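You operate a simulated robot arm through the tools that you are given. There is no shell and no other tool.

The job below is to be done with a simulated two-armed robot. You get a single attempt, and the scene is never put back.

JOB
Pick up the red brush from the grey bench with one hand, pass it to the other hand and put it on the top of the black stand. Set down upright: red brush.

It is judged by the outcome, as a careful person would: the job done as asked, and still so three seconds after it is handed in. It fails if anything else is knocked over, pushed out of place, dropped, spilled or broken.

ROBOT AND FRAMES
Two 7-joint arms with two-finger grippers on one trunk, on a base that moves. Base frame: it is fixed to the floor where the robot stands at the start and does not move with it; the origin is under the middle of the robot, x ahead of it, y to its left, z up; the surface under the hand at the start is at about z = 720. Readings come in mm, degrees, newtons and seconds.
The left shoulder is at the start at [45, 164, 1105], the right one opposite. With the tool pointing down near the work surface each hand reaches from about 240 to 720 mm from the robot's upright axis, wherever it stands, measured 20 degrees to its own side. Places, roughly: red brush (3x2x18 cm) [500, 200, 800]; top of the black stand [-3300, 800, 800]. Payload 2.45 kg a hand.
The TCP of each hand is the grasp point between the finger pads, 26 mm short of the fingertips. In the tool frame z runs along the fingers and y along their closing line. The gripper opens to 96 mm; its body begins 69 mm behind the TCP.
Orientation is that of the tool frame in the base frame, as a unit quaternion [x, y, z, w]. With the fingers straight down and closing along the base's y, the tool's x points along the base's -x, its y along +y and its z along -z.

CONTROLS
- The arms move only by the tool drive_tool. It takes "left_series", "right_series" or both (then of equal length, played together; a hand with none holds still); each is a list of rows, each a list of 7 numbers: the shift along the tool's x, y, z in units of 100 mm (1.0 is 100 mm), then the turn, a rotation vector about the tool's x, y, z in units of 180 degrees (1.0 is 180 degrees), then the finger opening in m, from 0 to 0.096. In form: [[x, y, z, wx, wy, wz, hand], ...]. A call has 1 to 20 rows; each row is the pose to reach, as a shift and turn from the pose commanded when the call began, along the tool's axes at that moment. A call with a number of a shift or a turn outside -1 to 1 is refused whole. Rows are played at 5 a second. More than 50 mm and 8.6 degrees between two rows, or a gripper value outside its range, and nothing of the call is played. Where a pose cannot be reached the arm comes as near as it can. A force on the tool above 40 N (or 10 N above the force at the start of the call, whichever is more), or a blocked arm, ends the call early, and 0.2 s more pass. The fingers move at their own pace (about 119.9 mm/s each) and stop on an object; they squeeze with about 44 N. The grip force told is the motor's: it shows also when the fingers shut on nothing. Time passes only in rows, and 0.2 s behind the last, so rows that repeat a pose let the fingers close. The reply holds the time, the measured pose of the TCP, the force on the tool along the base axes, the opening and the grip force, in the units named above and with some noise, with the torque about the TCP (base axes, N m) and any sound that the robot's microphone picked up.
- Cameras (640 x 400 px; columns grow to the right, rows downward): "scene" is now at [113.4, 38.6, 1576.6]; the picture's right is [0.49, -0.87, 0.00], its down [-0.69, -0.38, -0.61] and it looks along [0.53, 0.30, -0.79] (base axes); focal length 274 px, centre (320, 200). "left" rides on the left gripper at [82, -3, -98] in its tool frame; the picture's right is [0.04, 1.00, 0.00], its down [-0.73, 0.03, -0.68] and it looks along [-0.68, 0.03, 0.73] (tool axes); focal length 256 px, centre (320, 200). "right" rides on the right gripper at [82, 3, -98] in its tool frame; the picture's right is [-0.04, 1.00, 0.00], its down [-0.73, -0.03, -0.68] and it looks along [-0.68, -0.03, 0.73] (tool axes); focal length 256 px, centre (320, 200). There is no depth. A picture from a camera that has moved, and an enlarged one, comes with that camera's place and axes in the base frame and with its lens.
- grab_frame(camera): a new picture of that camera. No time passes.
- raise_lower(by): moves the trunk up (or, below 0, down) by that many mm; the arms and the scene camera ride with it, the base frame stays. It gives what a move gives, with no picture.
- steer(legs): drives the robot by 1 to 6 legs, each [ahead, left, turn to the left] in mm, mm and degrees, along the robot's own axes; the way and the turn of a leg run together, so that a leg with both is an arc; at most 1500 mm and 180 degrees a leg. The arms and the cameras ride along, it lands a little off, and it stops where it bumps. It gives what a move gives.
- aim_head(pan, tilt): turns the head with the scene camera to pan (to the left, within 120 degrees either way) and tilt (down, from -29 to 69), counted from straight ahead of the robot (the tilt from the chest, where the trunk bows). It gives what a move gives.
- inspect(camera, box): a new picture of the part [left, top, right, bottom] of that camera's present view, enlarged. No time passes.
- finish_job(): hands the job in; it is judged then, once.

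Nothing tells you exact positions but the pictures and the camera data. Unless the task says otherwise, let go and move clear before handing in.

The tools are called after ">>>" by a JSON object that holds its "name" and its "arguments". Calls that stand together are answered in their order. drive_tool: Moves the arms, as the interface text tells. Its arguments: {"type":"object","properties":{"left_series":{"type":"array"},"right_series":{"type":"array"}},"required":[]} The other tools are called the same way: raise_lower (by) moves the trunk up or down; steer (legs) drives the base; aim_head (pan, tilt) turns the head that bears the scene camera; grab_frame (camera) takes a picture; inspect (camera, box) takes an enlarged picture of a part of a camera's view; finish_job () hands the job in.

At the start:

```text
clock: 0.0
left_eef_pos: [428.4, 442.0, 1043.3]
left_tcp_rot: [0.0, 1.0, 0.0, -0.002]
left_ft_force: [-0.1, 0.4, 0.0]
left_ft_torque: [0.03, 0.0, 0.01]
left_width: 96.1
left_gripper_force: 0.1
right_eef_pos: [450.9, -42.6, 1025.7]
right_tcp_rot: [0.001, 1.0, -0.001, 0.0]
right_ft_force: [-0.3, -0.1, 0.2]
right_ft_torque: [0.04, -0.02, -0.02]
right_width: 95.8
right_gripper_force: 0.1
trunk travel left (down, up): [-275.0, 292.0]
robot x, y, heading: [-3.1, 0.0, 0.1]
head pan, tilt (commanded): [29.0, 52.0]
```

scene: 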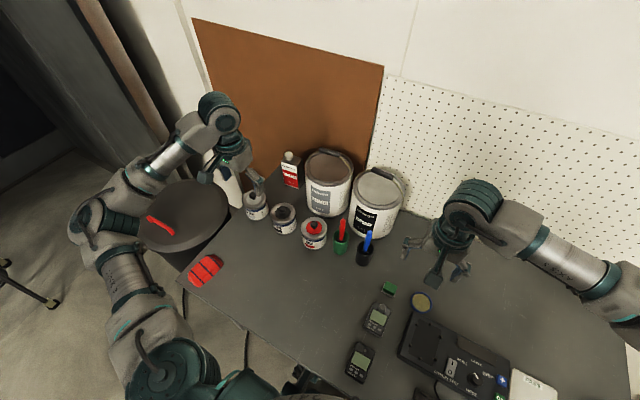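
right: 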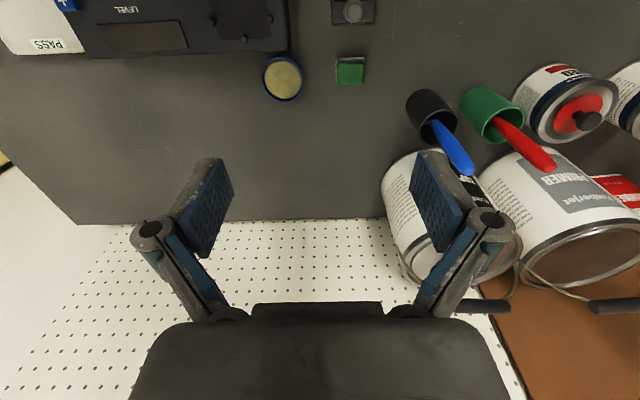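
left: 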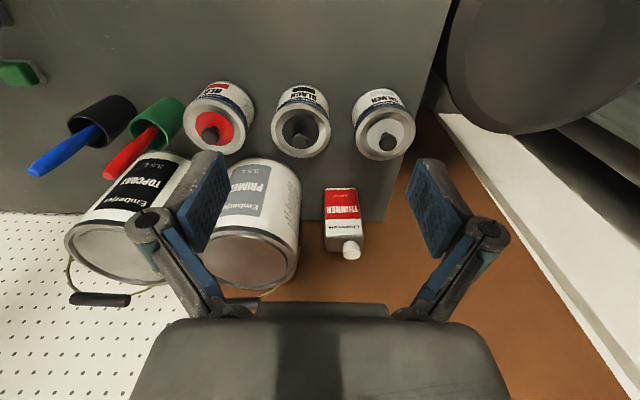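

I see a grey bench with paint cans, two brushes or tools standing in a green and a black pot (a red and a blue handle), and other items. I'll look closer at the red one, which should be at about [500, 200, 800], before planning.

>>> {"name": "inspect", "arguments": {"camera": "scene", "box": [260, 180, 440, 300]}}

>>> {"name": "inspect", "arguments": {"camera": "left", "box": [0, 50, 260, 250]}}

>>> {"name": "inspect", "arguments": {"camera": "right", "box": [380, 50, 640, 250]}}

```text
3.33 times, centred on (350, 240) of scene
camera zoom: at [113.4, 38.6, 1576.6], right [0.49, -0.87, 0.0], down [-0.69, -0.38, -0.61], along [0.53, 0.3, -0.79], focal length 914 px, centre (220, 67)
```

zoom: 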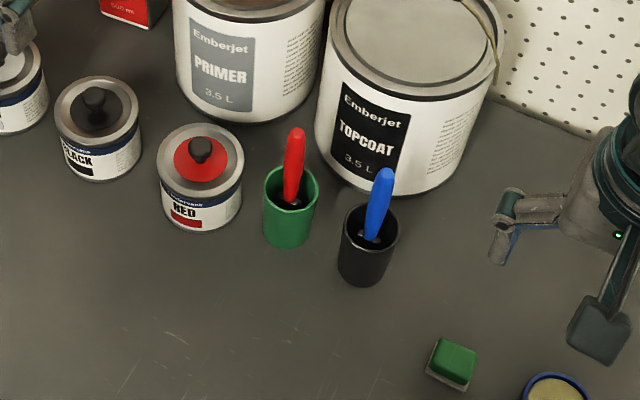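

```text
2.00 times, centred on (130, 150) of left
camera zoom: at [346.8, 439.2, 1141.2], right [-0.04, 1.0, 0.0], down [0.73, 0.03, 0.68], along [0.68, 0.03, -0.73], focal length 512 px, centre (700, 300)
```

zoom: 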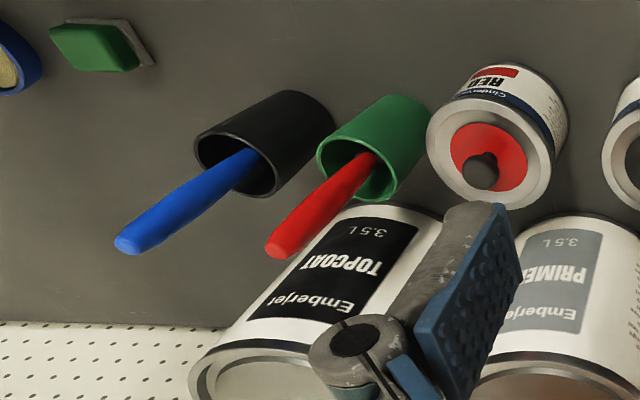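

```text
2.00 times, centred on (510, 150) of right
camera zoom: at [367.4, -40.8, 1123.6], right [0.04, 1.0, 0.0], down [0.73, -0.03, 0.68], along [0.68, -0.03, -0.73], focal length 512 px, centre (-60, 300)
```

zoom: 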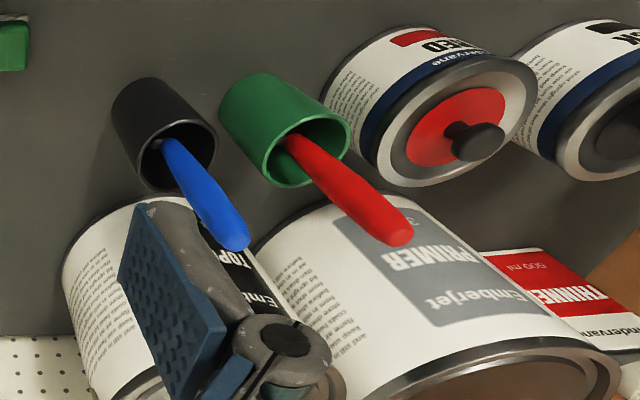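

The red brush stands handle-up in the green pot at about [538, 199], with its tip at z≈902 and the pot rim at z≈800. Next I turn the head to look for the black stand behind me and see the room.

>>> {"name": "aim_head", "arguments": {"pan": 118, "tilt": 15}}

```text
clock: 1.6
left_eef_pos: [424.8, 439.5, 1045.6]
left_tcp_rot: [0.0, 1.0, -0.001, 0.001]
left_ft_force: [0.0, 0.3, -0.1]
left_ft_torque: [0.02, -0.02, 0.04]
left_width: 96.1
left_gripper_force: 0.1
right_eef_pos: [447.4, -45.7, 1026.5]
right_tcp_rot: [0.0, 1.0, 0.0, 0.001]
right_ft_force: [0.1, -0.4, -0.5]
right_ft_torque: [-0.03, 0.01, -0.03]
right_width: 96.0
right_gripper_force: 0.1
trunk travel left (down, up): [-275.0, 292.0]
robot x, y, heading: [-0.7, -0.6, -0.0]
head pan, tilt (commanded): [118.0, 15.0]
```

>>> {"name": "grab_frame", "arguments": {"camera": "scene"}}

```text
taken
camera scene: at [4.1, 84.8, 1633.3], right [0.88, 0.47, 0.0], down [0.12, -0.23, -0.97], along [-0.45, 0.85, -0.26], focal length 274 px, centre (320, 200)
```

scene: 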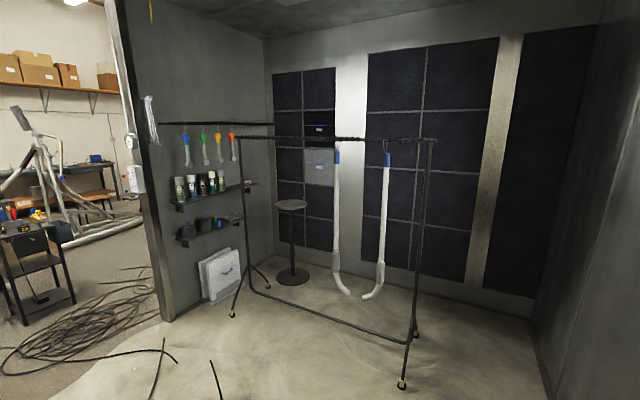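

>>> {"name": "inspect", "arguments": {"camera": "scene", "box": [0, 100, 200, 360]}}

>>> {"name": "inspect", "arguments": {"camera": "scene", "box": [0, 190, 100, 330]}}

```text
1.54 times, centred on (100, 230) of scene
camera zoom: at [4.1, 84.8, 1633.3], right [0.88, 0.47, 0.0], down [0.12, -0.23, -0.97], along [-0.45, 0.85, -0.26], focal length 422 px, centre (658, 154)
```

zoom: 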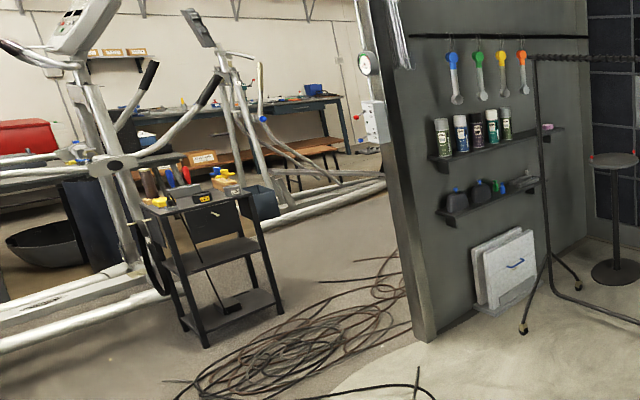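

```text
2.86 times, centred on (50, 260) of scene
camera zoom: at [4.1, 84.8, 1633.3], right [0.88, 0.47, 0.0], down [0.12, -0.23, -0.97], along [-0.45, 0.85, -0.26], focal length 784 px, centre (1091, 29)
```

zoom: 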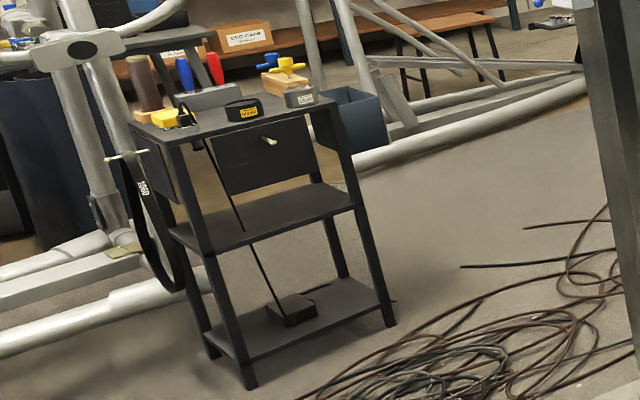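

The black stand has a top shelf with tools on it, near x≈-3110 to -3410, y≈650 to 980, and loose cable lies on the floor in front of it. First I pick the brush with the left hand, moving it over the brush in steps with the fingers opened to 60 mm so it stays clear of the blue brush.

>>> {"name": "drive_tool", "arguments": {"left_series": [[-0.15, -0.3, 0, 0, 0, 0, 0.06], [-0.3, -0.6, 0, 0, 0, 0, 0.06], [-0.45, -0.9, 0, 0, 0, 0, 0.06], [-0.5, -1.0, 0, 0, 0, 0, 0.06], [-0.5, -1.0, 0, 0, 0, 0, 0.06]]}}

>>> {"name": "drive_tool", "arguments": {"left_series": [[-0.15, -0.3, 0, 0, 0, 0, 0.06], [-0.3, -0.6, 0, 0, 0, 0, 0.06], [-0.45, -0.9, 0, 0, 0, 0, 0.06], [-0.5, -1.0, 0, 0, 0, 0, 0.06], [-0.5, -1.0, 0, 0, 0, 0, 0.06]]}}

>>> {"name": "aim_head", "arguments": {"pan": 20, "tilt": 55}}

>>> {"name": "grab_frame", "arguments": {"camera": "scene"}}

>>> {"name": "grab_frame", "arguments": {"camera": "left"}}

```text
clock: 2.8
left_eef_pos: [474.5, 341.0, 1044.1]
left_tcp_rot: [0.0, 1.0, 0.001, 0.001]
left_ft_force: [-0.7, -0.1, 0.0]
left_ft_torque: [0.01, -0.01, -0.02]
left_width: 60.0
left_gripper_force: 0.1
right_eef_pos: [447.1, -43.9, 1027.2]
right_tcp_rot: [0.0, 1.0, 0.0, 0.002]
right_ft_force: [-0.2, -0.5, 0.0]
right_ft_torque: [-0.01, -0.01, 0.02]
right_width: 96.0
right_gripper_force: 0.1
trunk travel left (down, up): [-275.0, 292.0]
robot x, y, heading: [-2.2, 2.2, 0.2]
head pan, tilt (commanded): [118.0, 15.0]
```

```text
clock: 4.0
left_eef_pos: [524.3, 239.7, 1045.3]
left_tcp_rot: [0.0, 1.0, 0.0, 0.001]
left_ft_force: [0.6, -0.6, 0.4]
left_ft_torque: [0.02, -0.02, -0.01]
left_width: 59.7
left_gripper_force: 0.1
right_eef_pos: [447.6, -44.7, 1027.6]
right_tcp_rot: [0.001, 1.0, -0.001, 0.001]
right_ft_force: [-0.5, -0.2, 0.6]
right_ft_torque: [0.0, -0.01, 0.0]
right_width: 96.1
right_gripper_force: 0.1
trunk travel left (down, up): [-275.0, 292.0]
robot x, y, heading: [-0.6, 0.1, 0.0]
head pan, tilt (commanded): [118.0, 15.0]
```

```text
clock: 5.8
left_eef_pos: [524.2, 240.6, 1045.5]
left_tcp_rot: [0.001, 1.0, 0.0, 0.001]
left_ft_force: [0.0, 0.9, 0.2]
left_ft_torque: [0.01, 0.02, 0.03]
left_width: 60.0
left_gripper_force: 0.1
right_eef_pos: [446.8, -46.1, 1025.9]
right_tcp_rot: [0.001, 1.0, 0.0, 0.0]
right_ft_force: [-0.1, 0.6, 0.1]
right_ft_torque: [0.04, 0.01, -0.01]
right_width: 96.2
right_gripper_force: 0.0
trunk travel left (down, up): [-275.0, 292.0]
robot x, y, heading: [2.1, -1.5, -0.2]
head pan, tilt (commanded): [20.0, 55.0]
```

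```text
taken
camera scene: at [116.6, 25.0, 1572.7], right [0.34, -0.94, 0.0], down [-0.77, -0.28, -0.57], along [0.54, 0.2, -0.82], focal length 274 px, centre (320, 200)
```

scene: 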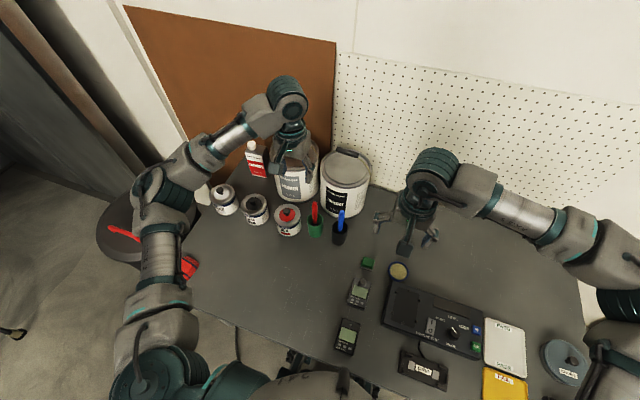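

```text
taken
camera left: at [442.5, 237.6, 1143.7], right [-0.04, 1.0, 0.0], down [0.73, 0.03, 0.68], along [0.68, 0.03, -0.73], focal length 256 px, centre (320, 200)
```

left: 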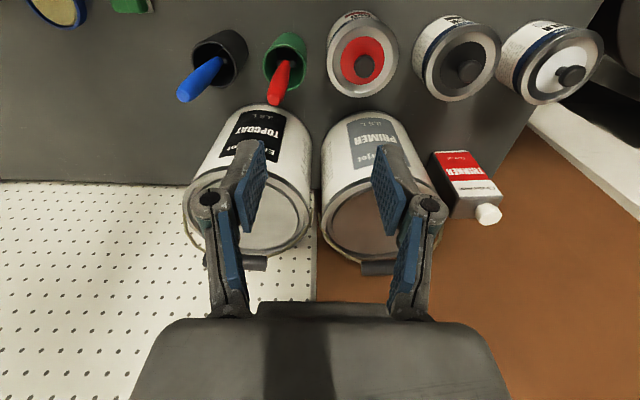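

The left camera puts the brush tip at about [540, 198, 902]. I centre over it at a safe height and check the view before going down.

>>> {"name": "drive_tool", "arguments": {"left_series": [[-0.08, -0.2, 0.1, 0, 0, 0, 0.06], [-0.15, -0.42, 0.25, 0, 0, 0, 0.06], [-0.15, -0.42, 0.45, 0, 0, 0, 0.06], [-0.15, -0.42, 0.45, 0, 0, 0, 0.06]]}}

>>> {"name": "grab_frame", "arguments": {"camera": "left"}}

>>> {"name": "inspect", "arguments": {"camera": "scene", "box": [220, 120, 420, 260]}}

>>> {"name": "inspect", "arguments": {"camera": "right", "box": [380, 20, 640, 200]}}

```text
clock: 6.8
left_eef_pos: [538.6, 198.5, 1000.9]
left_tcp_rot: [0.0, 1.0, -0.001, 0.0]
left_ft_force: [0.0, -0.9, 0.8]
left_ft_torque: [0.01, -0.04, 0.01]
left_width: 59.9
left_gripper_force: 0.0
right_eef_pos: [447.1, -44.6, 1027.8]
right_tcp_rot: [0.001, 1.0, 0.0, 0.002]
right_ft_force: [0.0, 0.0, 0.4]
right_ft_torque: [0.02, -0.02, 0.0]
right_width: 95.8
right_gripper_force: 0.1
trunk travel left (down, up): [-275.0, 292.0]
robot x, y, heading: [1.7, -0.7, -0.0]
head pan, tilt (commanded): [20.0, 55.0]
```

```text
taken
camera left: at [456.7, 195.8, 1098.5], right [-0.04, 1.0, 0.0], down [0.73, 0.03, 0.68], along [0.68, 0.03, -0.73], focal length 256 px, centre (320, 200)
```

left: 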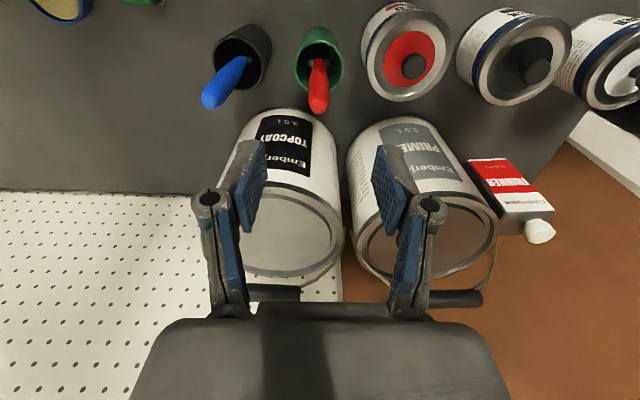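

```text
2.86 times, centred on (320, 190) of scene
camera zoom: at [116.7, 25.2, 1572.7], right [0.34, -0.94, 0.0], down [-0.77, -0.28, -0.57], along [0.54, 0.2, -0.82], focal length 784 px, centre (320, 229)
```

zoom: 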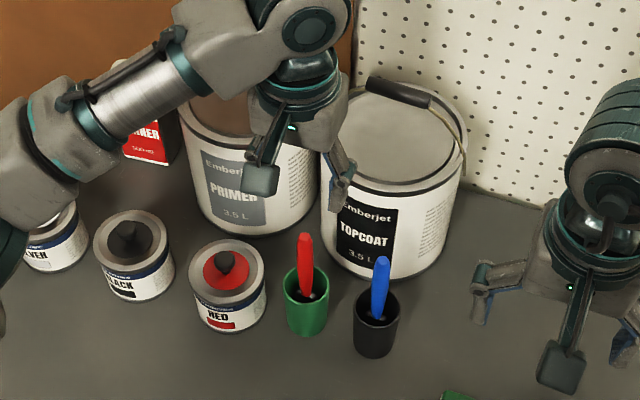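

```text
2.22 times, centred on (510, 110) of right
camera zoom: at [364.0, -41.8, 1125.0], right [0.04, 1.0, 0.0], down [0.73, -0.03, 0.68], along [0.68, -0.03, -0.73], focal length 569 px, centre (-102, 400)
```

zoom: 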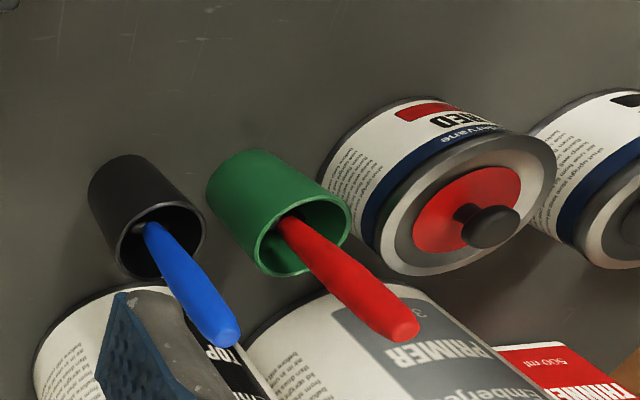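

The fingers are centred over the brush at [539, 198]. I go down partway, with the tips just around the brush's top, and check again.

>>> {"name": "drive_tool", "arguments": {"left_series": [[-0.01, 0, 0.25, 0, 0, 0, 0.06], [-0.01, 0, 0.5, 0, 0, 0, 0.06], [-0.01, 0, 0.75, 0, 0, 0, 0.06], [-0.01, 0, 0.75, 0, 0, 0, 0.06]]}}

>>> {"name": "grab_frame", "arguments": {"camera": "left"}}

>>> {"name": "inspect", "arguments": {"camera": "scene", "box": [260, 160, 380, 250]}}

>>> {"name": "inspect", "arguments": {"camera": "right", "box": [380, 50, 640, 240]}}

```text
clock: 7.8
left_eef_pos: [540.3, 196.8, 924.4]
left_tcp_rot: [0.001, 1.0, -0.001, 0.001]
left_ft_force: [-0.5, -0.4, -0.7]
left_ft_torque: [0.01, -0.02, 0.02]
left_width: 59.9
left_gripper_force: 0.1
right_eef_pos: [446.9, -45.9, 1027.5]
right_tcp_rot: [0.001, 1.0, 0.0, 0.002]
right_ft_force: [-0.3, 0.0, 0.9]
right_ft_torque: [-0.05, 0.04, -0.01]
right_width: 95.5
right_gripper_force: 0.0
trunk travel left (down, up): [-275.0, 292.0]
robot x, y, heading: [-2.2, -1.6, 0.0]
head pan, tilt (commanded): [20.0, 55.0]
```

```text
taken
camera left: at [459.6, 194.9, 1023.2], right [-0.04, 1.0, 0.0], down [0.73, 0.03, 0.68], along [0.68, 0.03, -0.73], focal length 256 px, centre (320, 200)
```

left: 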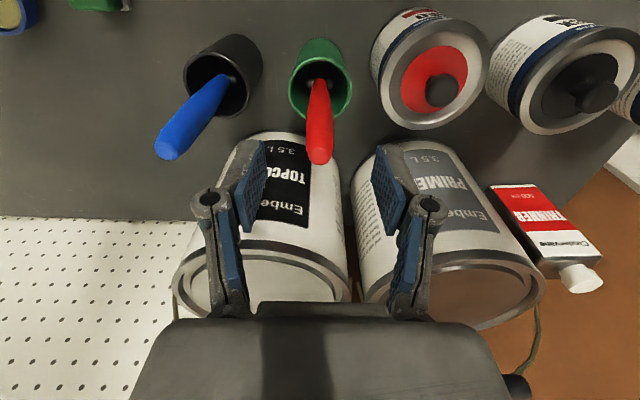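

```text
4.44 times, centred on (320, 205) of scene
camera zoom: at [116.5, 24.5, 1572.8], right [0.34, -0.94, 0.0], down [-0.77, -0.28, -0.57], along [0.54, 0.2, -0.82], focal length 1219 px, centre (320, 178)
```

zoom: 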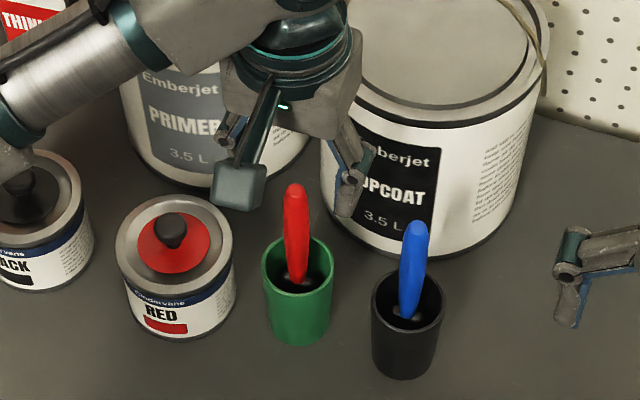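

```text
2.11 times, centred on (510, 145) of right
camera zoom: at [363.9, -42.4, 1125.1], right [0.04, 1.0, 0.0], down [0.73, -0.03, 0.68], along [0.68, -0.03, -0.73], focal length 539 px, centre (-80, 316)
```

zoom: 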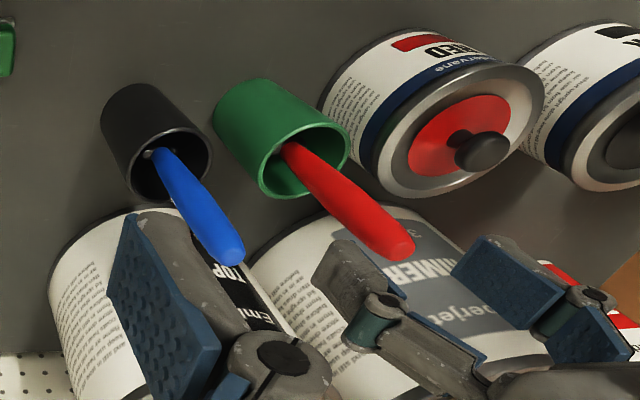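

The brush lies centred between the fingers. I lower to about z=873 slowly and close on the handle.

>>> {"name": "drive_tool", "arguments": {"left_series": [[-0.01, 0, 0.13, 0, 0, 0, 0.06], [-0.01, 0, 0.26, 0, 0, 0, 0.06], [-0.01, 0, 0.39, 0, 0, 0, 0.06], [-0.01, 0, 0.52, 0, 0, 0, 0.06], [-0.01, 0, 0.52, 0, 0, 0, 0.06]]}}

>>> {"name": "grab_frame", "arguments": {"camera": "left"}}

>>> {"name": "inspect", "arguments": {"camera": "right", "box": [380, 50, 640, 240]}}

```text
clock: 9.0
left_eef_pos: [543.7, 199.5, 873.4]
left_tcp_rot: [-0.001, 1.0, 0.0, 0.0]
left_ft_force: [0.5, -0.8, -0.1]
left_ft_torque: [0.01, 0.01, 0.01]
left_width: 59.6
left_gripper_force: 0.0
right_eef_pos: [447.4, -44.6, 1027.8]
right_tcp_rot: [0.001, 1.0, 0.0, 0.002]
right_ft_force: [0.7, 0.0, 0.4]
right_ft_torque: [-0.03, -0.03, 0.0]
right_width: 96.1
right_gripper_force: 0.1
trunk travel left (down, up): [-275.0, 292.0]
robot x, y, heading: [-3.9, 0.4, -0.1]
head pan, tilt (commanded): [20.0, 55.0]
```

```text
taken
camera left: at [461.7, 195.6, 970.4], right [-0.04, 1.0, 0.0], down [0.73, 0.03, 0.68], along [0.68, 0.03, -0.73], focal length 256 px, centre (320, 200)
```

left: 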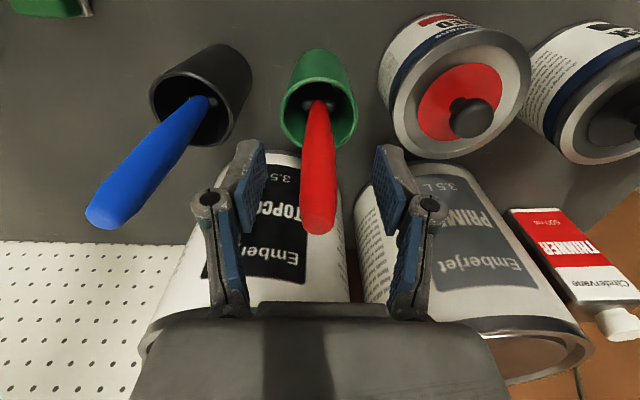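

```text
2.11 times, centred on (510, 145) of right
camera zoom: at [363.9, -42.5, 1125.0], right [0.04, 1.0, 0.0], down [0.73, -0.03, 0.68], along [0.68, -0.03, -0.73], focal length 539 px, centre (-80, 316)
```

zoom: 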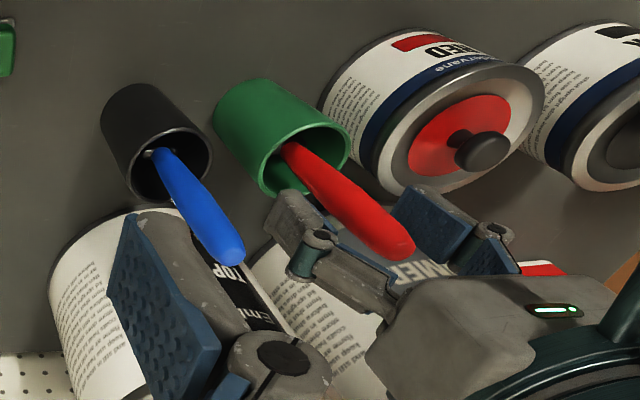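

The handle is between the pads. I close the left fingers on it.

>>> {"name": "drive_tool", "arguments": {"left_series": [[0, 0, 0, 0, 0, 0, 0.03], [0, 0, 0, 0, 0, 0, 0.01], [0, 0, 0, 0, 0, 0, 0.0], [0, 0, 0, 0, 0, 0, 0.0], [0, 0, 0, 0, 0, 0, 0.0]]}}

>>> {"name": "grab_frame", "arguments": {"camera": "left"}}

>>> {"name": "inspect", "arguments": {"camera": "right", "box": [380, 50, 640, 240]}}

```text
clock: 10.2
left_eef_pos: [542.5, 198.2, 872.8]
left_tcp_rot: [0.001, 1.0, 0.0, 0.001]
left_ft_force: [0.1, -0.4, 0.6]
left_ft_torque: [0.0, -0.05, 0.0]
left_width: 17.3
left_gripper_force: 43.2
right_eef_pos: [447.3, -45.0, 1027.4]
right_tcp_rot: [0.001, 1.0, 0.0, 0.001]
right_ft_force: [0.0, 0.0, 0.5]
right_ft_torque: [-0.01, 0.01, 0.01]
right_width: 95.8
right_gripper_force: 0.0
trunk travel left (down, up): [-275.0, 292.0]
robot x, y, heading: [0.9, 2.4, -0.2]
head pan, tilt (commanded): [20.0, 55.0]
```

```text
taken
camera left: at [461.8, 195.7, 970.3], right [-0.04, 1.0, 0.0], down [0.73, 0.03, 0.68], along [0.68, 0.03, -0.73], focal length 256 px, centre (320, 200)
```

left: 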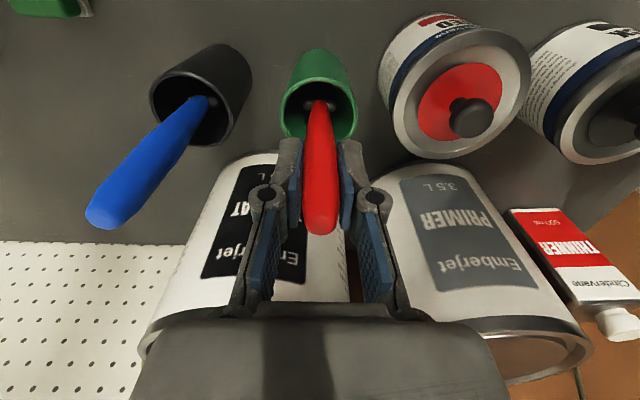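

```text
2.11 times, centred on (510, 145) of right
camera zoom: at [364.2, -42.4, 1124.9], right [0.04, 1.0, 0.0], down [0.73, -0.03, 0.68], along [0.68, -0.03, -0.73], focal length 539 px, centre (-80, 316)
```

zoom: 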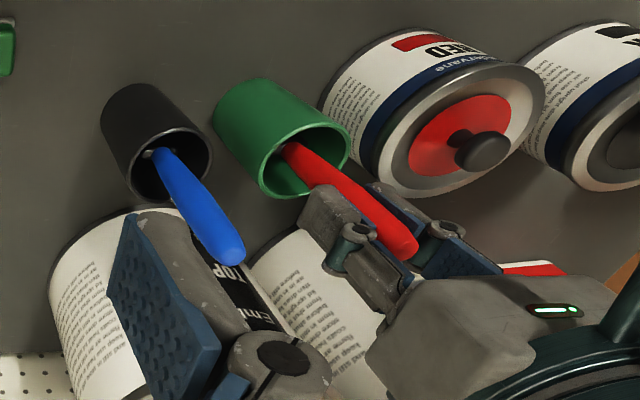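

The handle is gripped (17 mm, 43 N). I lift it straight up slowly out of the pot.

>>> {"name": "drive_tool", "arguments": {"left_series": [[0, 0, -0.05, 0, 0, 0, 0.0], [0, 0, -0.15, 0, 0, 0, 0.0], [0, 0, -0.3, 0, 0, 0, 0.0], [0, 0, -0.45, 0, 0, 0, 0.0], [0, 0, -0.6, 0, 0, 0, 0.0], [0, 0, -0.8, 0, 0, 0, 0.0], [0, 0, -1.0, 0, 0, 0, 0.0], [0, 0, -1.0, 0, 0, 0, 0.0]]}}

>>> {"name": "grab_frame", "arguments": {"camera": "left"}}

>>> {"name": "inspect", "arguments": {"camera": "right", "box": [340, 50, 640, 270]}}

>>> {"name": "inspect", "arguments": {"camera": "scene", "box": [240, 120, 400, 260]}}

```text
clock: 12.0
left_eef_pos: [543.6, 199.0, 972.5]
left_tcp_rot: [0.0, 1.0, 0.0, 0.001]
left_ft_force: [-0.9, -0.1, -0.5]
left_ft_torque: [0.0, -0.02, -0.02]
left_width: 17.4
left_gripper_force: 43.1
right_eef_pos: [448.7, -45.3, 1027.2]
right_tcp_rot: [0.0, 1.0, -0.001, 0.001]
right_ft_force: [-0.6, 0.2, 0.0]
right_ft_torque: [0.05, 0.02, 0.0]
right_width: 96.1
right_gripper_force: 0.1
trunk travel left (down, up): [-275.0, 292.0]
robot x, y, heading: [3.4, 1.4, -0.1]
head pan, tilt (commanded): [20.0, 55.0]
```

```text
taken
camera left: at [461.3, 195.9, 1070.4], right [-0.04, 1.0, 0.0], down [0.73, 0.03, 0.68], along [0.68, 0.03, -0.73], focal length 256 px, centre (320, 200)
```

left: 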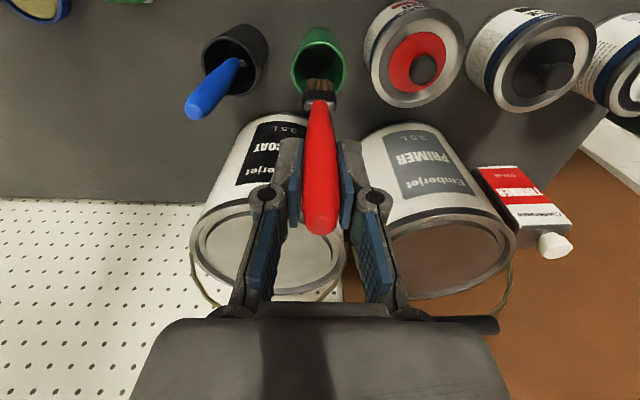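

```text
1.82 times, centred on (490, 160) of right
camera zoom: at [364.4, -42.4, 1124.8], right [0.04, 1.0, 0.0], down [0.73, -0.03, 0.68], along [0.68, -0.03, -0.73], focal length 465 px, centre (11, 273)
```

zoom: 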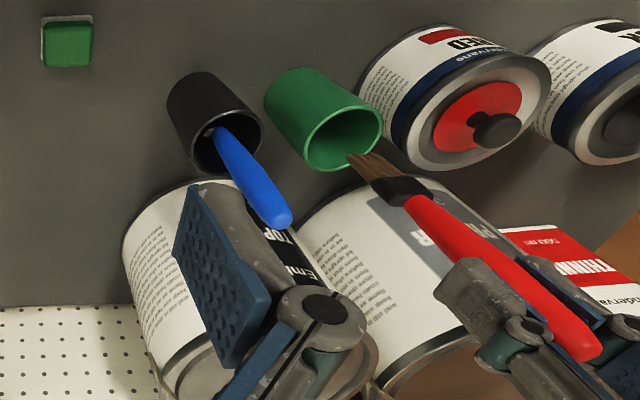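

```text
2.86 times, centred on (320, 190) of scene
camera zoom: at [117.2, 24.5, 1572.6], right [0.34, -0.94, 0.0], down [-0.77, -0.28, -0.57], along [0.53, 0.2, -0.82], focal length 784 px, centre (320, 229)
```

zoom: 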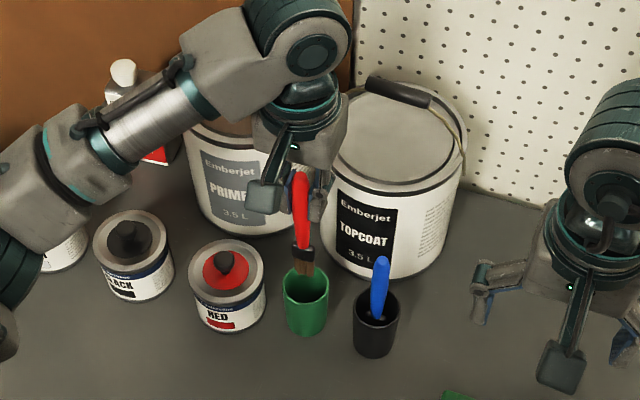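

The brush is out of the pot and the pot has stayed in place. I lift it further and look at both rear sides before backing away from the bench.

>>> {"name": "drive_tool", "arguments": {"left_series": [[0, 0, -0.2, 0, 0, 0, 0.0], [0, 0, -0.4, 0, 0, 0, 0.0], [0.2, 0, -0.6, 0, 0, 0, 0.0], [0.4, 0, -0.8, 0, 0, 0, 0.0], [0.7, 0, -0.8, 0, 0, 0, 0.0], [1.0, 0, -0.8, 0, 0, 0, 0.0], [1.0, 0, -0.8, 0, 0, 0, 0.0]]}}

>>> {"name": "aim_head", "arguments": {"pan": 118, "tilt": 40}}

>>> {"name": "grab_frame", "arguments": {"camera": "scene"}}

>>> {"name": "aim_head", "arguments": {"pan": -118, "tilt": 35}}

>>> {"name": "grab_frame", "arguments": {"camera": "scene"}}

```text
clock: 13.6
left_eef_pos: [442.6, 197.4, 1052.8]
left_tcp_rot: [-0.001, 1.0, 0.0, 0.001]
left_ft_force: [0.3, 0.0, -0.9]
left_ft_torque: [0.01, 0.01, -0.01]
left_width: 17.5
left_gripper_force: 43.2
right_eef_pos: [447.5, -46.0, 1025.9]
right_tcp_rot: [0.0, 1.0, 0.0, 0.001]
right_ft_force: [-0.6, -0.6, -0.3]
right_ft_torque: [0.0, 0.03, 0.02]
right_width: 95.8
right_gripper_force: 0.0
trunk travel left (down, up): [-275.0, 292.0]
robot x, y, heading: [-3.9, 0.9, 0.2]
head pan, tilt (commanded): [20.0, 55.0]
```

```text
clock: 15.3
left_eef_pos: [442.3, 197.7, 1051.4]
left_tcp_rot: [0.0, 1.0, -0.001, 0.001]
left_ft_force: [-0.1, -0.8, 0.0]
left_ft_torque: [-0.01, -0.03, -0.03]
left_width: 17.5
left_gripper_force: 42.9
right_eef_pos: [448.0, -44.4, 1027.1]
right_tcp_rot: [0.001, 1.0, 0.0, 0.001]
right_ft_force: [0.4, 0.0, 0.7]
right_ft_torque: [-0.01, 0.02, -0.01]
right_width: 96.0
right_gripper_force: 0.1
trunk travel left (down, up): [-275.0, 292.0]
robot x, y, heading: [1.5, 1.7, -0.0]
head pan, tilt (commanded): [118.0, 40.0]
```

```text
taken
camera scene: at [8.7, 75.3, 1593.8], right [0.88, 0.47, 0.0], down [0.3, -0.57, -0.77], along [-0.36, 0.68, -0.64], focal length 274 px, centre (320, 200)
```

scene: 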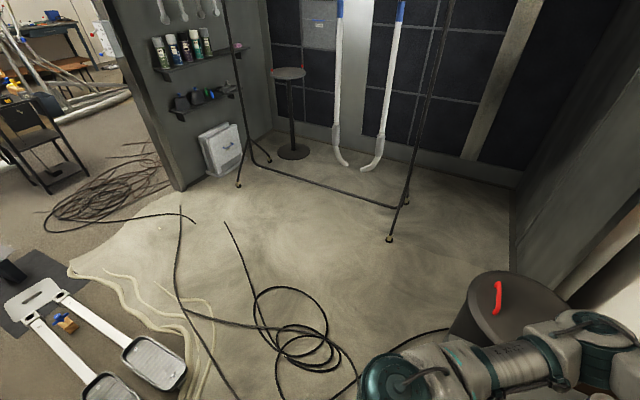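

```text
clock: 18.7
left_eef_pos: [443.1, 196.3, 1053.1]
left_tcp_rot: [0.0, 1.0, -0.001, 0.001]
left_ft_force: [-0.4, 0.1, -0.2]
left_ft_torque: [-0.02, -0.01, 0.02]
left_width: 17.3
left_gripper_force: 43.0
right_eef_pos: [447.4, -46.3, 1026.5]
right_tcp_rot: [0.001, 1.0, 0.0, 0.0]
right_ft_force: [-0.1, 0.2, 0.2]
right_ft_torque: [-0.02, -0.02, 0.02]
right_width: 96.2
right_gripper_force: 0.1
trunk travel left (down, up): [-275.0, 292.0]
robot x, y, heading: [1.8, -1.7, 0.1]
head pan, tilt (commanded): [-118.0, 35.0]
```

```text
taken
camera scene: at [7.3, -77.7, 1601.6], right [-0.88, 0.47, 0.0], down [0.27, 0.51, -0.82], along [-0.39, -0.72, -0.57], focal length 274 px, centre (320, 200)
```

scene: 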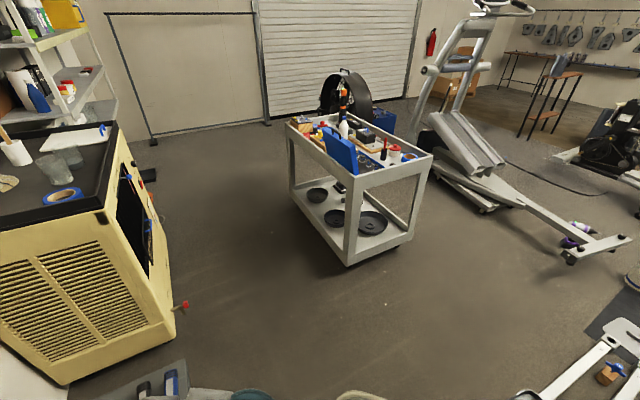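

The brush is held securely. Behind me are two white pedal bars on a mat, around x from -950 to -2100 and y near 0, plus a white cart and some cables, so I must route carefully. First I back off 300 mm to have free space in front.

>>> {"name": "steer", "arguments": {"legs": [[-300, 0, 0]]}}

>>> {"name": "aim_head", "arguments": {"pan": 0, "tilt": 45}}

>>> {"name": "grab_frame", "arguments": {"camera": "scene"}}

>>> {"name": "grab_frame", "arguments": {"camera": "left"}}

```text
clock: 20.7
left_eef_pos: [144.4, 198.1, 1051.2]
left_tcp_rot: [-0.002, 1.0, 0.001, 0.002]
left_ft_force: [0.3, -0.2, -1.1]
left_ft_torque: [-0.01, 0.0, -0.02]
left_width: 17.5
left_gripper_force: 43.2
right_eef_pos: [149.5, -42.8, 1026.0]
right_tcp_rot: [-0.002, 1.0, 0.0, 0.001]
right_ft_force: [0.4, -0.3, 0.4]
right_ft_torque: [0.03, 0.0, 0.01]
right_width: 96.1
right_gripper_force: 0.0
trunk travel left (down, up): [-275.0, 292.0]
robot x, y, heading: [-298.9, 2.5, -0.1]
head pan, tilt (commanded): [-118.0, 35.0]
```

```text
clock: 22.7
left_eef_pos: [141.1, 199.3, 1054.2]
left_tcp_rot: [-0.002, 1.0, 0.001, 0.003]
left_ft_force: [-0.8, -0.6, -1.0]
left_ft_torque: [0.03, 0.01, 0.04]
left_width: 17.3
left_gripper_force: 43.1
right_eef_pos: [147.4, -44.8, 1028.6]
right_tcp_rot: [-0.002, 1.0, 0.0, 0.004]
right_ft_force: [-0.1, -0.6, 0.3]
right_ft_torque: [-0.01, 0.02, -0.01]
right_width: 96.1
right_gripper_force: 0.1
trunk travel left (down, up): [-275.0, 292.0]
robot x, y, heading: [-297.2, -2.0, 0.1]
head pan, tilt (commanded): [0.0, 45.0]
```

```text
taken
camera scene: at [-167.6, 0.0, 1586.1], right [0.0, -1.0, 0.0], down [-0.71, 0.0, -0.7], along [0.7, 0.0, -0.71], focal length 274 px, centre (320, 200)
```

scene: 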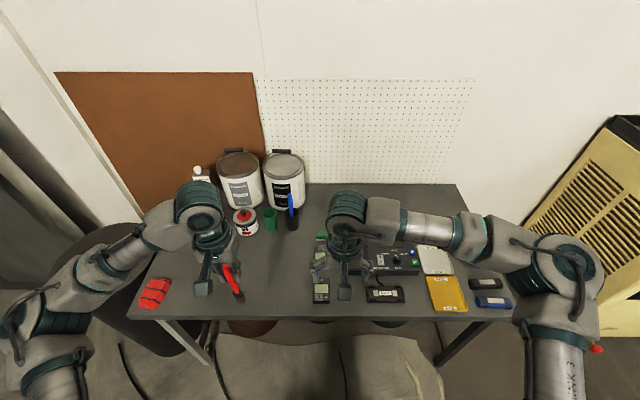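

```text
taken
camera left: at [58.8, 195.5, 1151.9], right [-0.04, 1.0, 0.0], down [0.73, 0.03, 0.68], along [0.68, 0.03, -0.73], focal length 256 px, centre (320, 200)
```

left: 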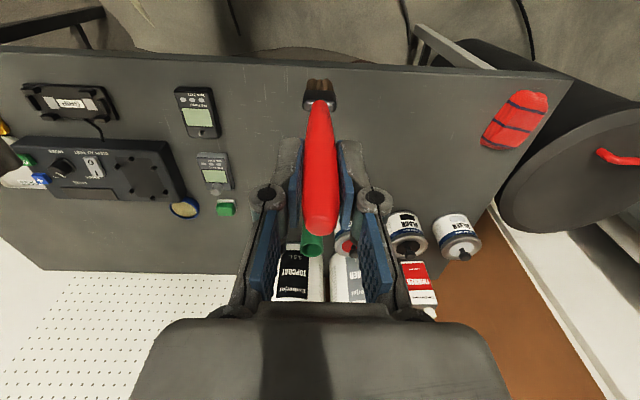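

All bench items are still in place and the brush hangs upright in the left hand. Now I ready the right hand for the handover: move it aside and pitch it so its fingers point forward and about 30° down.

>>> {"name": "drive_tool", "arguments": {"right_series": [[-0.1, -0.125, 0, 0, -0.0417, 0, 0.07], [-0.2, -0.25, 0, 0, -0.0833, 0, 0.07], [-0.3, -0.375, 0, 0, -0.125, 0, 0.07], [-0.4, -0.5, 0, 0, -0.1667, 0, 0.07], [-0.5, -0.625, 0, 0, -0.2083, 0, 0.07], [-0.6, -0.75, 0, 0, -0.25, 0, 0.07], [-0.7, -0.875, 0, 0, -0.2917, 0, 0.07], [-0.8, -1.0, 0, 0, -0.3333, 0, 0.07], [-0.8, -1.0, 0, 0, -0.3333, 0, 0.07]]}}

>>> {"name": "grab_frame", "arguments": {"camera": "scene"}}

>>> {"name": "grab_frame", "arguments": {"camera": "right"}}

```text
clock: 24.7
left_eef_pos: [139.5, 196.2, 1053.6]
left_tcp_rot: [-0.002, 1.0, 0.0, 0.002]
left_ft_force: [-0.2, -0.2, -0.1]
left_ft_torque: [-0.01, -0.02, 0.01]
left_width: 17.3
left_gripper_force: 42.6
right_eef_pos: [227.7, -145.7, 1031.2]
right_tcp_rot: [-0.001, 0.864, 0.002, 0.503]
right_ft_force: [-0.6, -0.5, -0.3]
right_ft_torque: [-0.02, 0.0, -0.03]
right_width: 69.8
right_gripper_force: 0.0
trunk travel left (down, up): [-275.0, 292.0]
robot x, y, heading: [-298.5, -0.5, 0.3]
head pan, tilt (commanded): [0.0, 45.0]
```

```text
taken
camera scene: at [-168.2, -1.7, 1586.2], right [0.0, -1.0, 0.0], down [-0.71, 0.0, -0.7], along [0.7, 0.0, -0.71], focal length 274 px, centre (320, 200)
```

scene: 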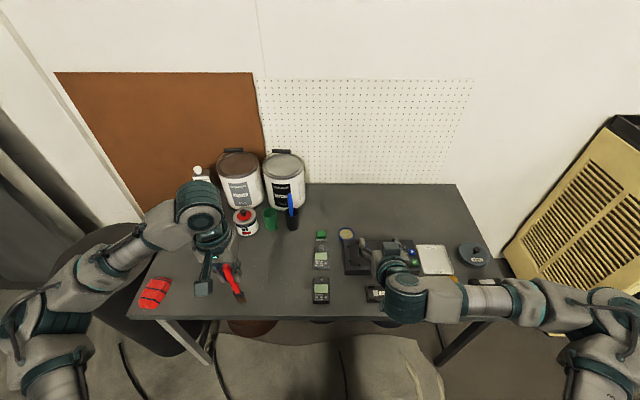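

```text
taken
camera right: at [99.6, -142.2, 1007.1], right [0.02, 1.0, 0.04], down [-0.23, -0.03, 0.97], along [0.97, -0.02, 0.23], focal length 256 px, centre (320, 200)
```

right: 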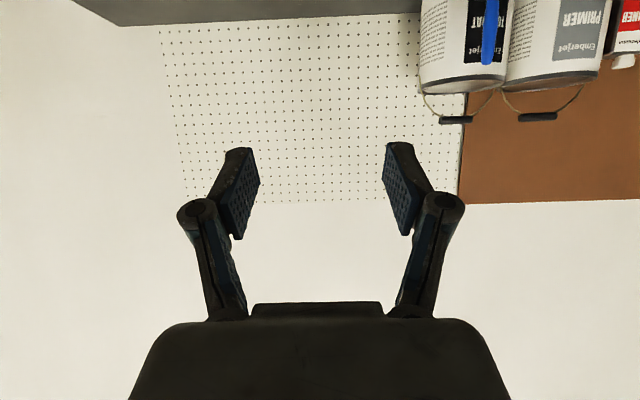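

The right hand reached the pitch exactly. Now I bring the left hand with the brush forward to the middle while the right hand draws back behind it.

>>> {"name": "drive_tool", "arguments": {"left_series": [[-0.2, 0, 0, 0, 0, 0, 0.0], [-0.4, -0.15, 0, 0, 0, 0, 0.0], [-0.6, -0.3, 0, 0, 0, 0, 0.0], [-0.8, -0.45, 0, 0, 0, 0, 0.0], [-1.0, -0.6, 0, 0, 0, 0, 0.0], [-1.0, -0.6, 0, 0, 0, 0, 0.0]], "right_series": [[0.15, 0, -0.1, 0, 0, 0, 0.07], [0.3, 0, -0.2, 0, 0, 0, 0.07], [0.45, 0, -0.3, 0, 0, 0, 0.07], [0.6, 0, -0.4, 0, 0, 0, 0.07], [0.733, 0, -0.481, 0, 0, 0, 0.07], [0.733, 0, -0.481, 0, 0, 0, 0.07]]}}

>>> {"name": "drive_tool", "arguments": {"left_series": [[-0.1, -0.2, 0, 0, 0, 0, 0.0], [-0.2, -0.4, 0, 0, 0, 0, 0.0], [-0.3, -0.6, 0, 0, 0, 0, 0.0], [-0.4, -0.8, 0, 0, 0, 0, 0.0], [-0.4, -0.87, 0, 0, 0, 0, 0.0], [-0.4, -0.87, 0, 0, 0, 0, 0.0]]}}

>>> {"name": "grab_frame", "arguments": {"camera": "scene"}}

>>> {"name": "grab_frame", "arguments": {"camera": "right"}}

>>> {"name": "grab_frame", "arguments": {"camera": "left"}}

```text
clock: 26.1
left_eef_pos: [242.2, 136.3, 1055.1]
left_tcp_rot: [-0.003, 1.0, 0.001, 0.004]
left_ft_force: [-0.8, 0.3, 0.2]
left_ft_torque: [-0.02, 0.02, 0.02]
left_width: 17.6
left_gripper_force: 43.0
right_eef_pos: [171.3, -138.9, 990.1]
right_tcp_rot: [-0.001, 0.864, 0.001, 0.503]
right_ft_force: [0.4, -0.6, -0.3]
right_ft_torque: [0.01, -0.01, 0.05]
right_width: 70.3
right_gripper_force: 0.1
right hand out of reach, approached as far as the arm can: row 4, 5, 6
trunk travel left (down, up): [-275.0, 292.0]
robot x, y, heading: [-295.5, -2.1, -0.0]
head pan, tilt (commanded): [0.0, 45.0]
```

```text
clock: 27.5
left_eef_pos: [281.4, 48.6, 1054.2]
left_tcp_rot: [-0.003, 1.0, 0.001, 0.002]
left_ft_force: [0.2, -0.4, -1.3]
left_ft_torque: [0.01, 0.03, -0.01]
left_width: 17.5
left_gripper_force: 43.2
right_eef_pos: [170.0, -139.5, 991.2]
right_tcp_rot: [-0.001, 0.864, 0.002, 0.503]
right_ft_force: [-0.6, -1.1, 0.5]
right_ft_torque: [0.01, 0.0, 0.01]
right_width: 69.8
right_gripper_force: 0.0
trunk travel left (down, up): [-275.0, 292.0]
robot x, y, heading: [-300.0, 4.8, 0.6]
head pan, tilt (commanded): [0.0, 45.0]
```

```text
taken
camera scene: at [-167.3, -3.2, 1586.1], right [0.0, -1.0, 0.0], down [-0.71, 0.0, -0.7], along [0.7, 0.0, -0.71], focal length 274 px, centre (320, 200)
```

scene: 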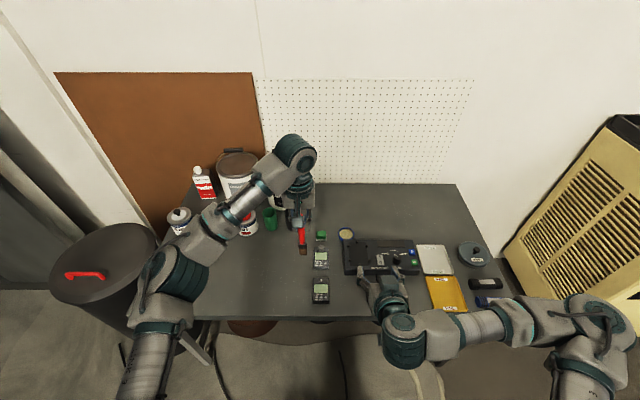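

```text
taken
camera right: at [44.2, -136.6, 968.4], right [0.02, 1.0, 0.04], down [-0.23, -0.03, 0.97], along [0.97, -0.02, 0.23], focal length 256 px, centre (320, 200)
```

right: 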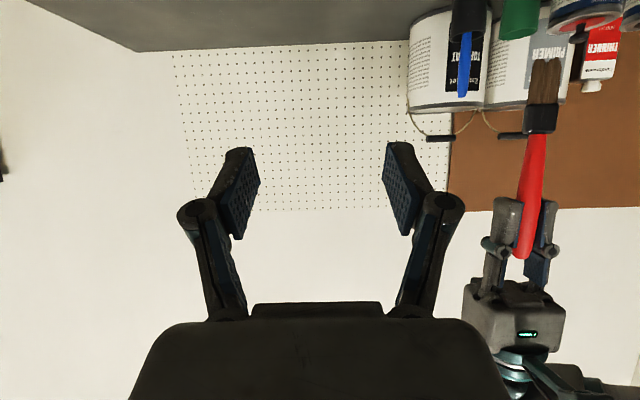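

```text
taken
camera left: at [200.1, 45.9, 1152.7], right [-0.04, 1.0, 0.0], down [0.73, 0.03, 0.68], along [0.68, 0.03, -0.73], focal length 256 px, centre (320, 200)
```

left: 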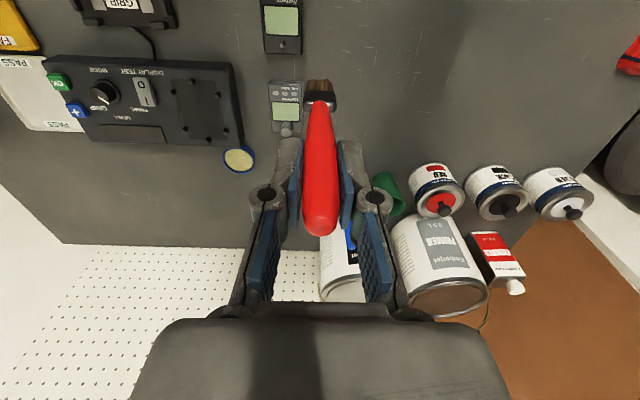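

The right hand is near its inner limit here, so I shift the brush further right to about y=-50. The right hand will then come straight in from behind.

>>> {"name": "drive_tool", "arguments": {"left_series": [[-0.03, -0.2, 0, 0, 0, 0, 0.0], [-0.06, -0.4, 0, 0, 0, 0, 0.0], [-0.09, -0.6, 0, 0, 0, 0, 0.0], [-0.12, -0.8, 0, 0, 0, 0, 0.0], [-0.14, -1.0, 0, 0, 0, 0, 0.0], [-0.14, -1.0, 0, 0, 0, 0, 0.0]]}}

>>> {"name": "drive_tool", "arguments": {"right_series": [[-0.1, 0.15, 0.18, 0, 0, 0, 0.07], [-0.1, 0.3, 0.18, 0, 0, 0, 0.07], [-0.1, 0.45, 0.18, 0, 0, 0, 0.07], [-0.1, 0.6, 0.18, 0, 0, 0, 0.07], [-0.1, 0.75, 0.18, 0, 0, 0, 0.07], [-0.1, 0.88, 0.18, 0, 0, 0, 0.07], [-0.1, 0.88, 0.18, 0, 0, 0, 0.07]]}}

>>> {"name": "grab_frame", "arguments": {"camera": "scene"}}

>>> {"name": "grab_frame", "arguments": {"camera": "right"}}

>>> {"name": "grab_frame", "arguments": {"camera": "left"}}

```text
clock: 28.9
left_eef_pos: [297.1, -51.4, 1054.3]
left_tcp_rot: [-0.002, 1.0, 0.002, 0.003]
left_ft_force: [0.3, 0.9, -0.5]
left_ft_torque: [0.01, 0.0, -0.01]
left_width: 17.6
left_gripper_force: 42.8
right_eef_pos: [170.8, -138.9, 991.3]
right_tcp_rot: [-0.002, 0.865, 0.002, 0.502]
right_ft_force: [-1.1, -0.9, 0.3]
right_ft_torque: [-0.01, -0.02, 0.01]
right_width: 70.1
right_gripper_force: 0.1
trunk travel left (down, up): [-275.0, 292.0]
robot x, y, heading: [-300.2, -3.9, 0.3]
head pan, tilt (commanded): [0.0, 45.0]
```

```text
clock: 30.5
left_eef_pos: [296.2, -51.4, 1055.0]
left_tcp_rot: [-0.003, 1.0, 0.0, 0.003]
left_ft_force: [0.6, -0.1, -0.6]
left_ft_torque: [0.0, -0.01, 0.03]
left_width: 17.5
left_gripper_force: 42.6
right_eef_pos: [191.7, -51.8, 992.0]
right_tcp_rot: [0.0, 0.864, 0.001, 0.503]
right_ft_force: [0.3, 0.1, 0.3]
right_ft_torque: [0.02, -0.01, 0.03]
right_width: 70.1
right_gripper_force: 0.0
trunk travel left (down, up): [-275.0, 292.0]
robot x, y, heading: [-300.3, 1.3, 0.2]
head pan, tilt (commanded): [0.0, 45.0]
```

```text
taken
camera scene: at [-167.0, -3.2, 1586.1], right [0.0, -1.0, 0.0], down [-0.71, 0.0, -0.7], along [0.7, 0.0, -0.71], focal length 274 px, centre (320, 200)
```

scene: 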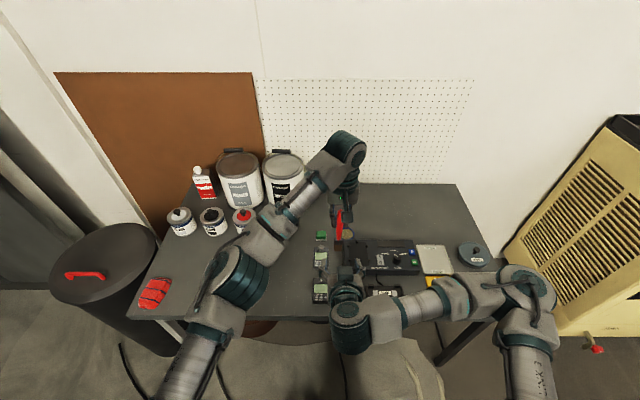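

```text
taken
camera right: at [64.7, -49.1, 968.9], right [0.02, 1.0, 0.04], down [-0.23, -0.03, 0.97], along [0.97, -0.03, 0.23], focal length 256 px, centre (320, 200)
```

right: 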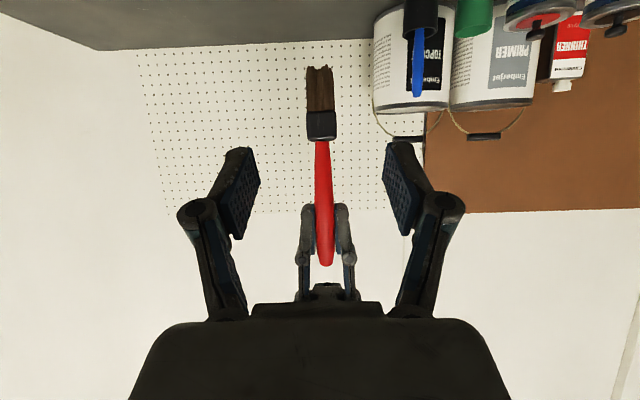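

```text
taken
camera left: at [214.5, -54.1, 1152.3], right [-0.04, 1.0, 0.0], down [0.73, 0.03, 0.68], along [0.68, 0.03, -0.73], focal length 256 px, centre (320, 200)
```

left: 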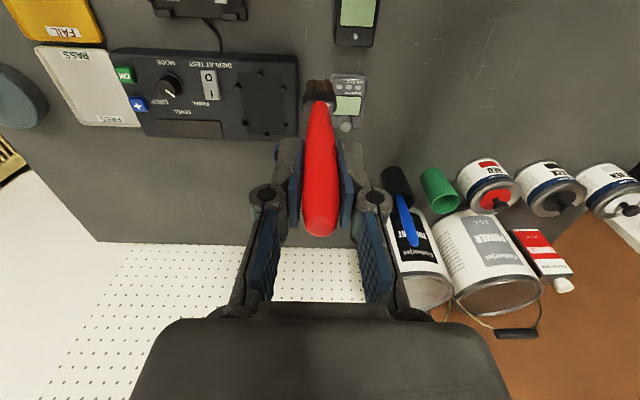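

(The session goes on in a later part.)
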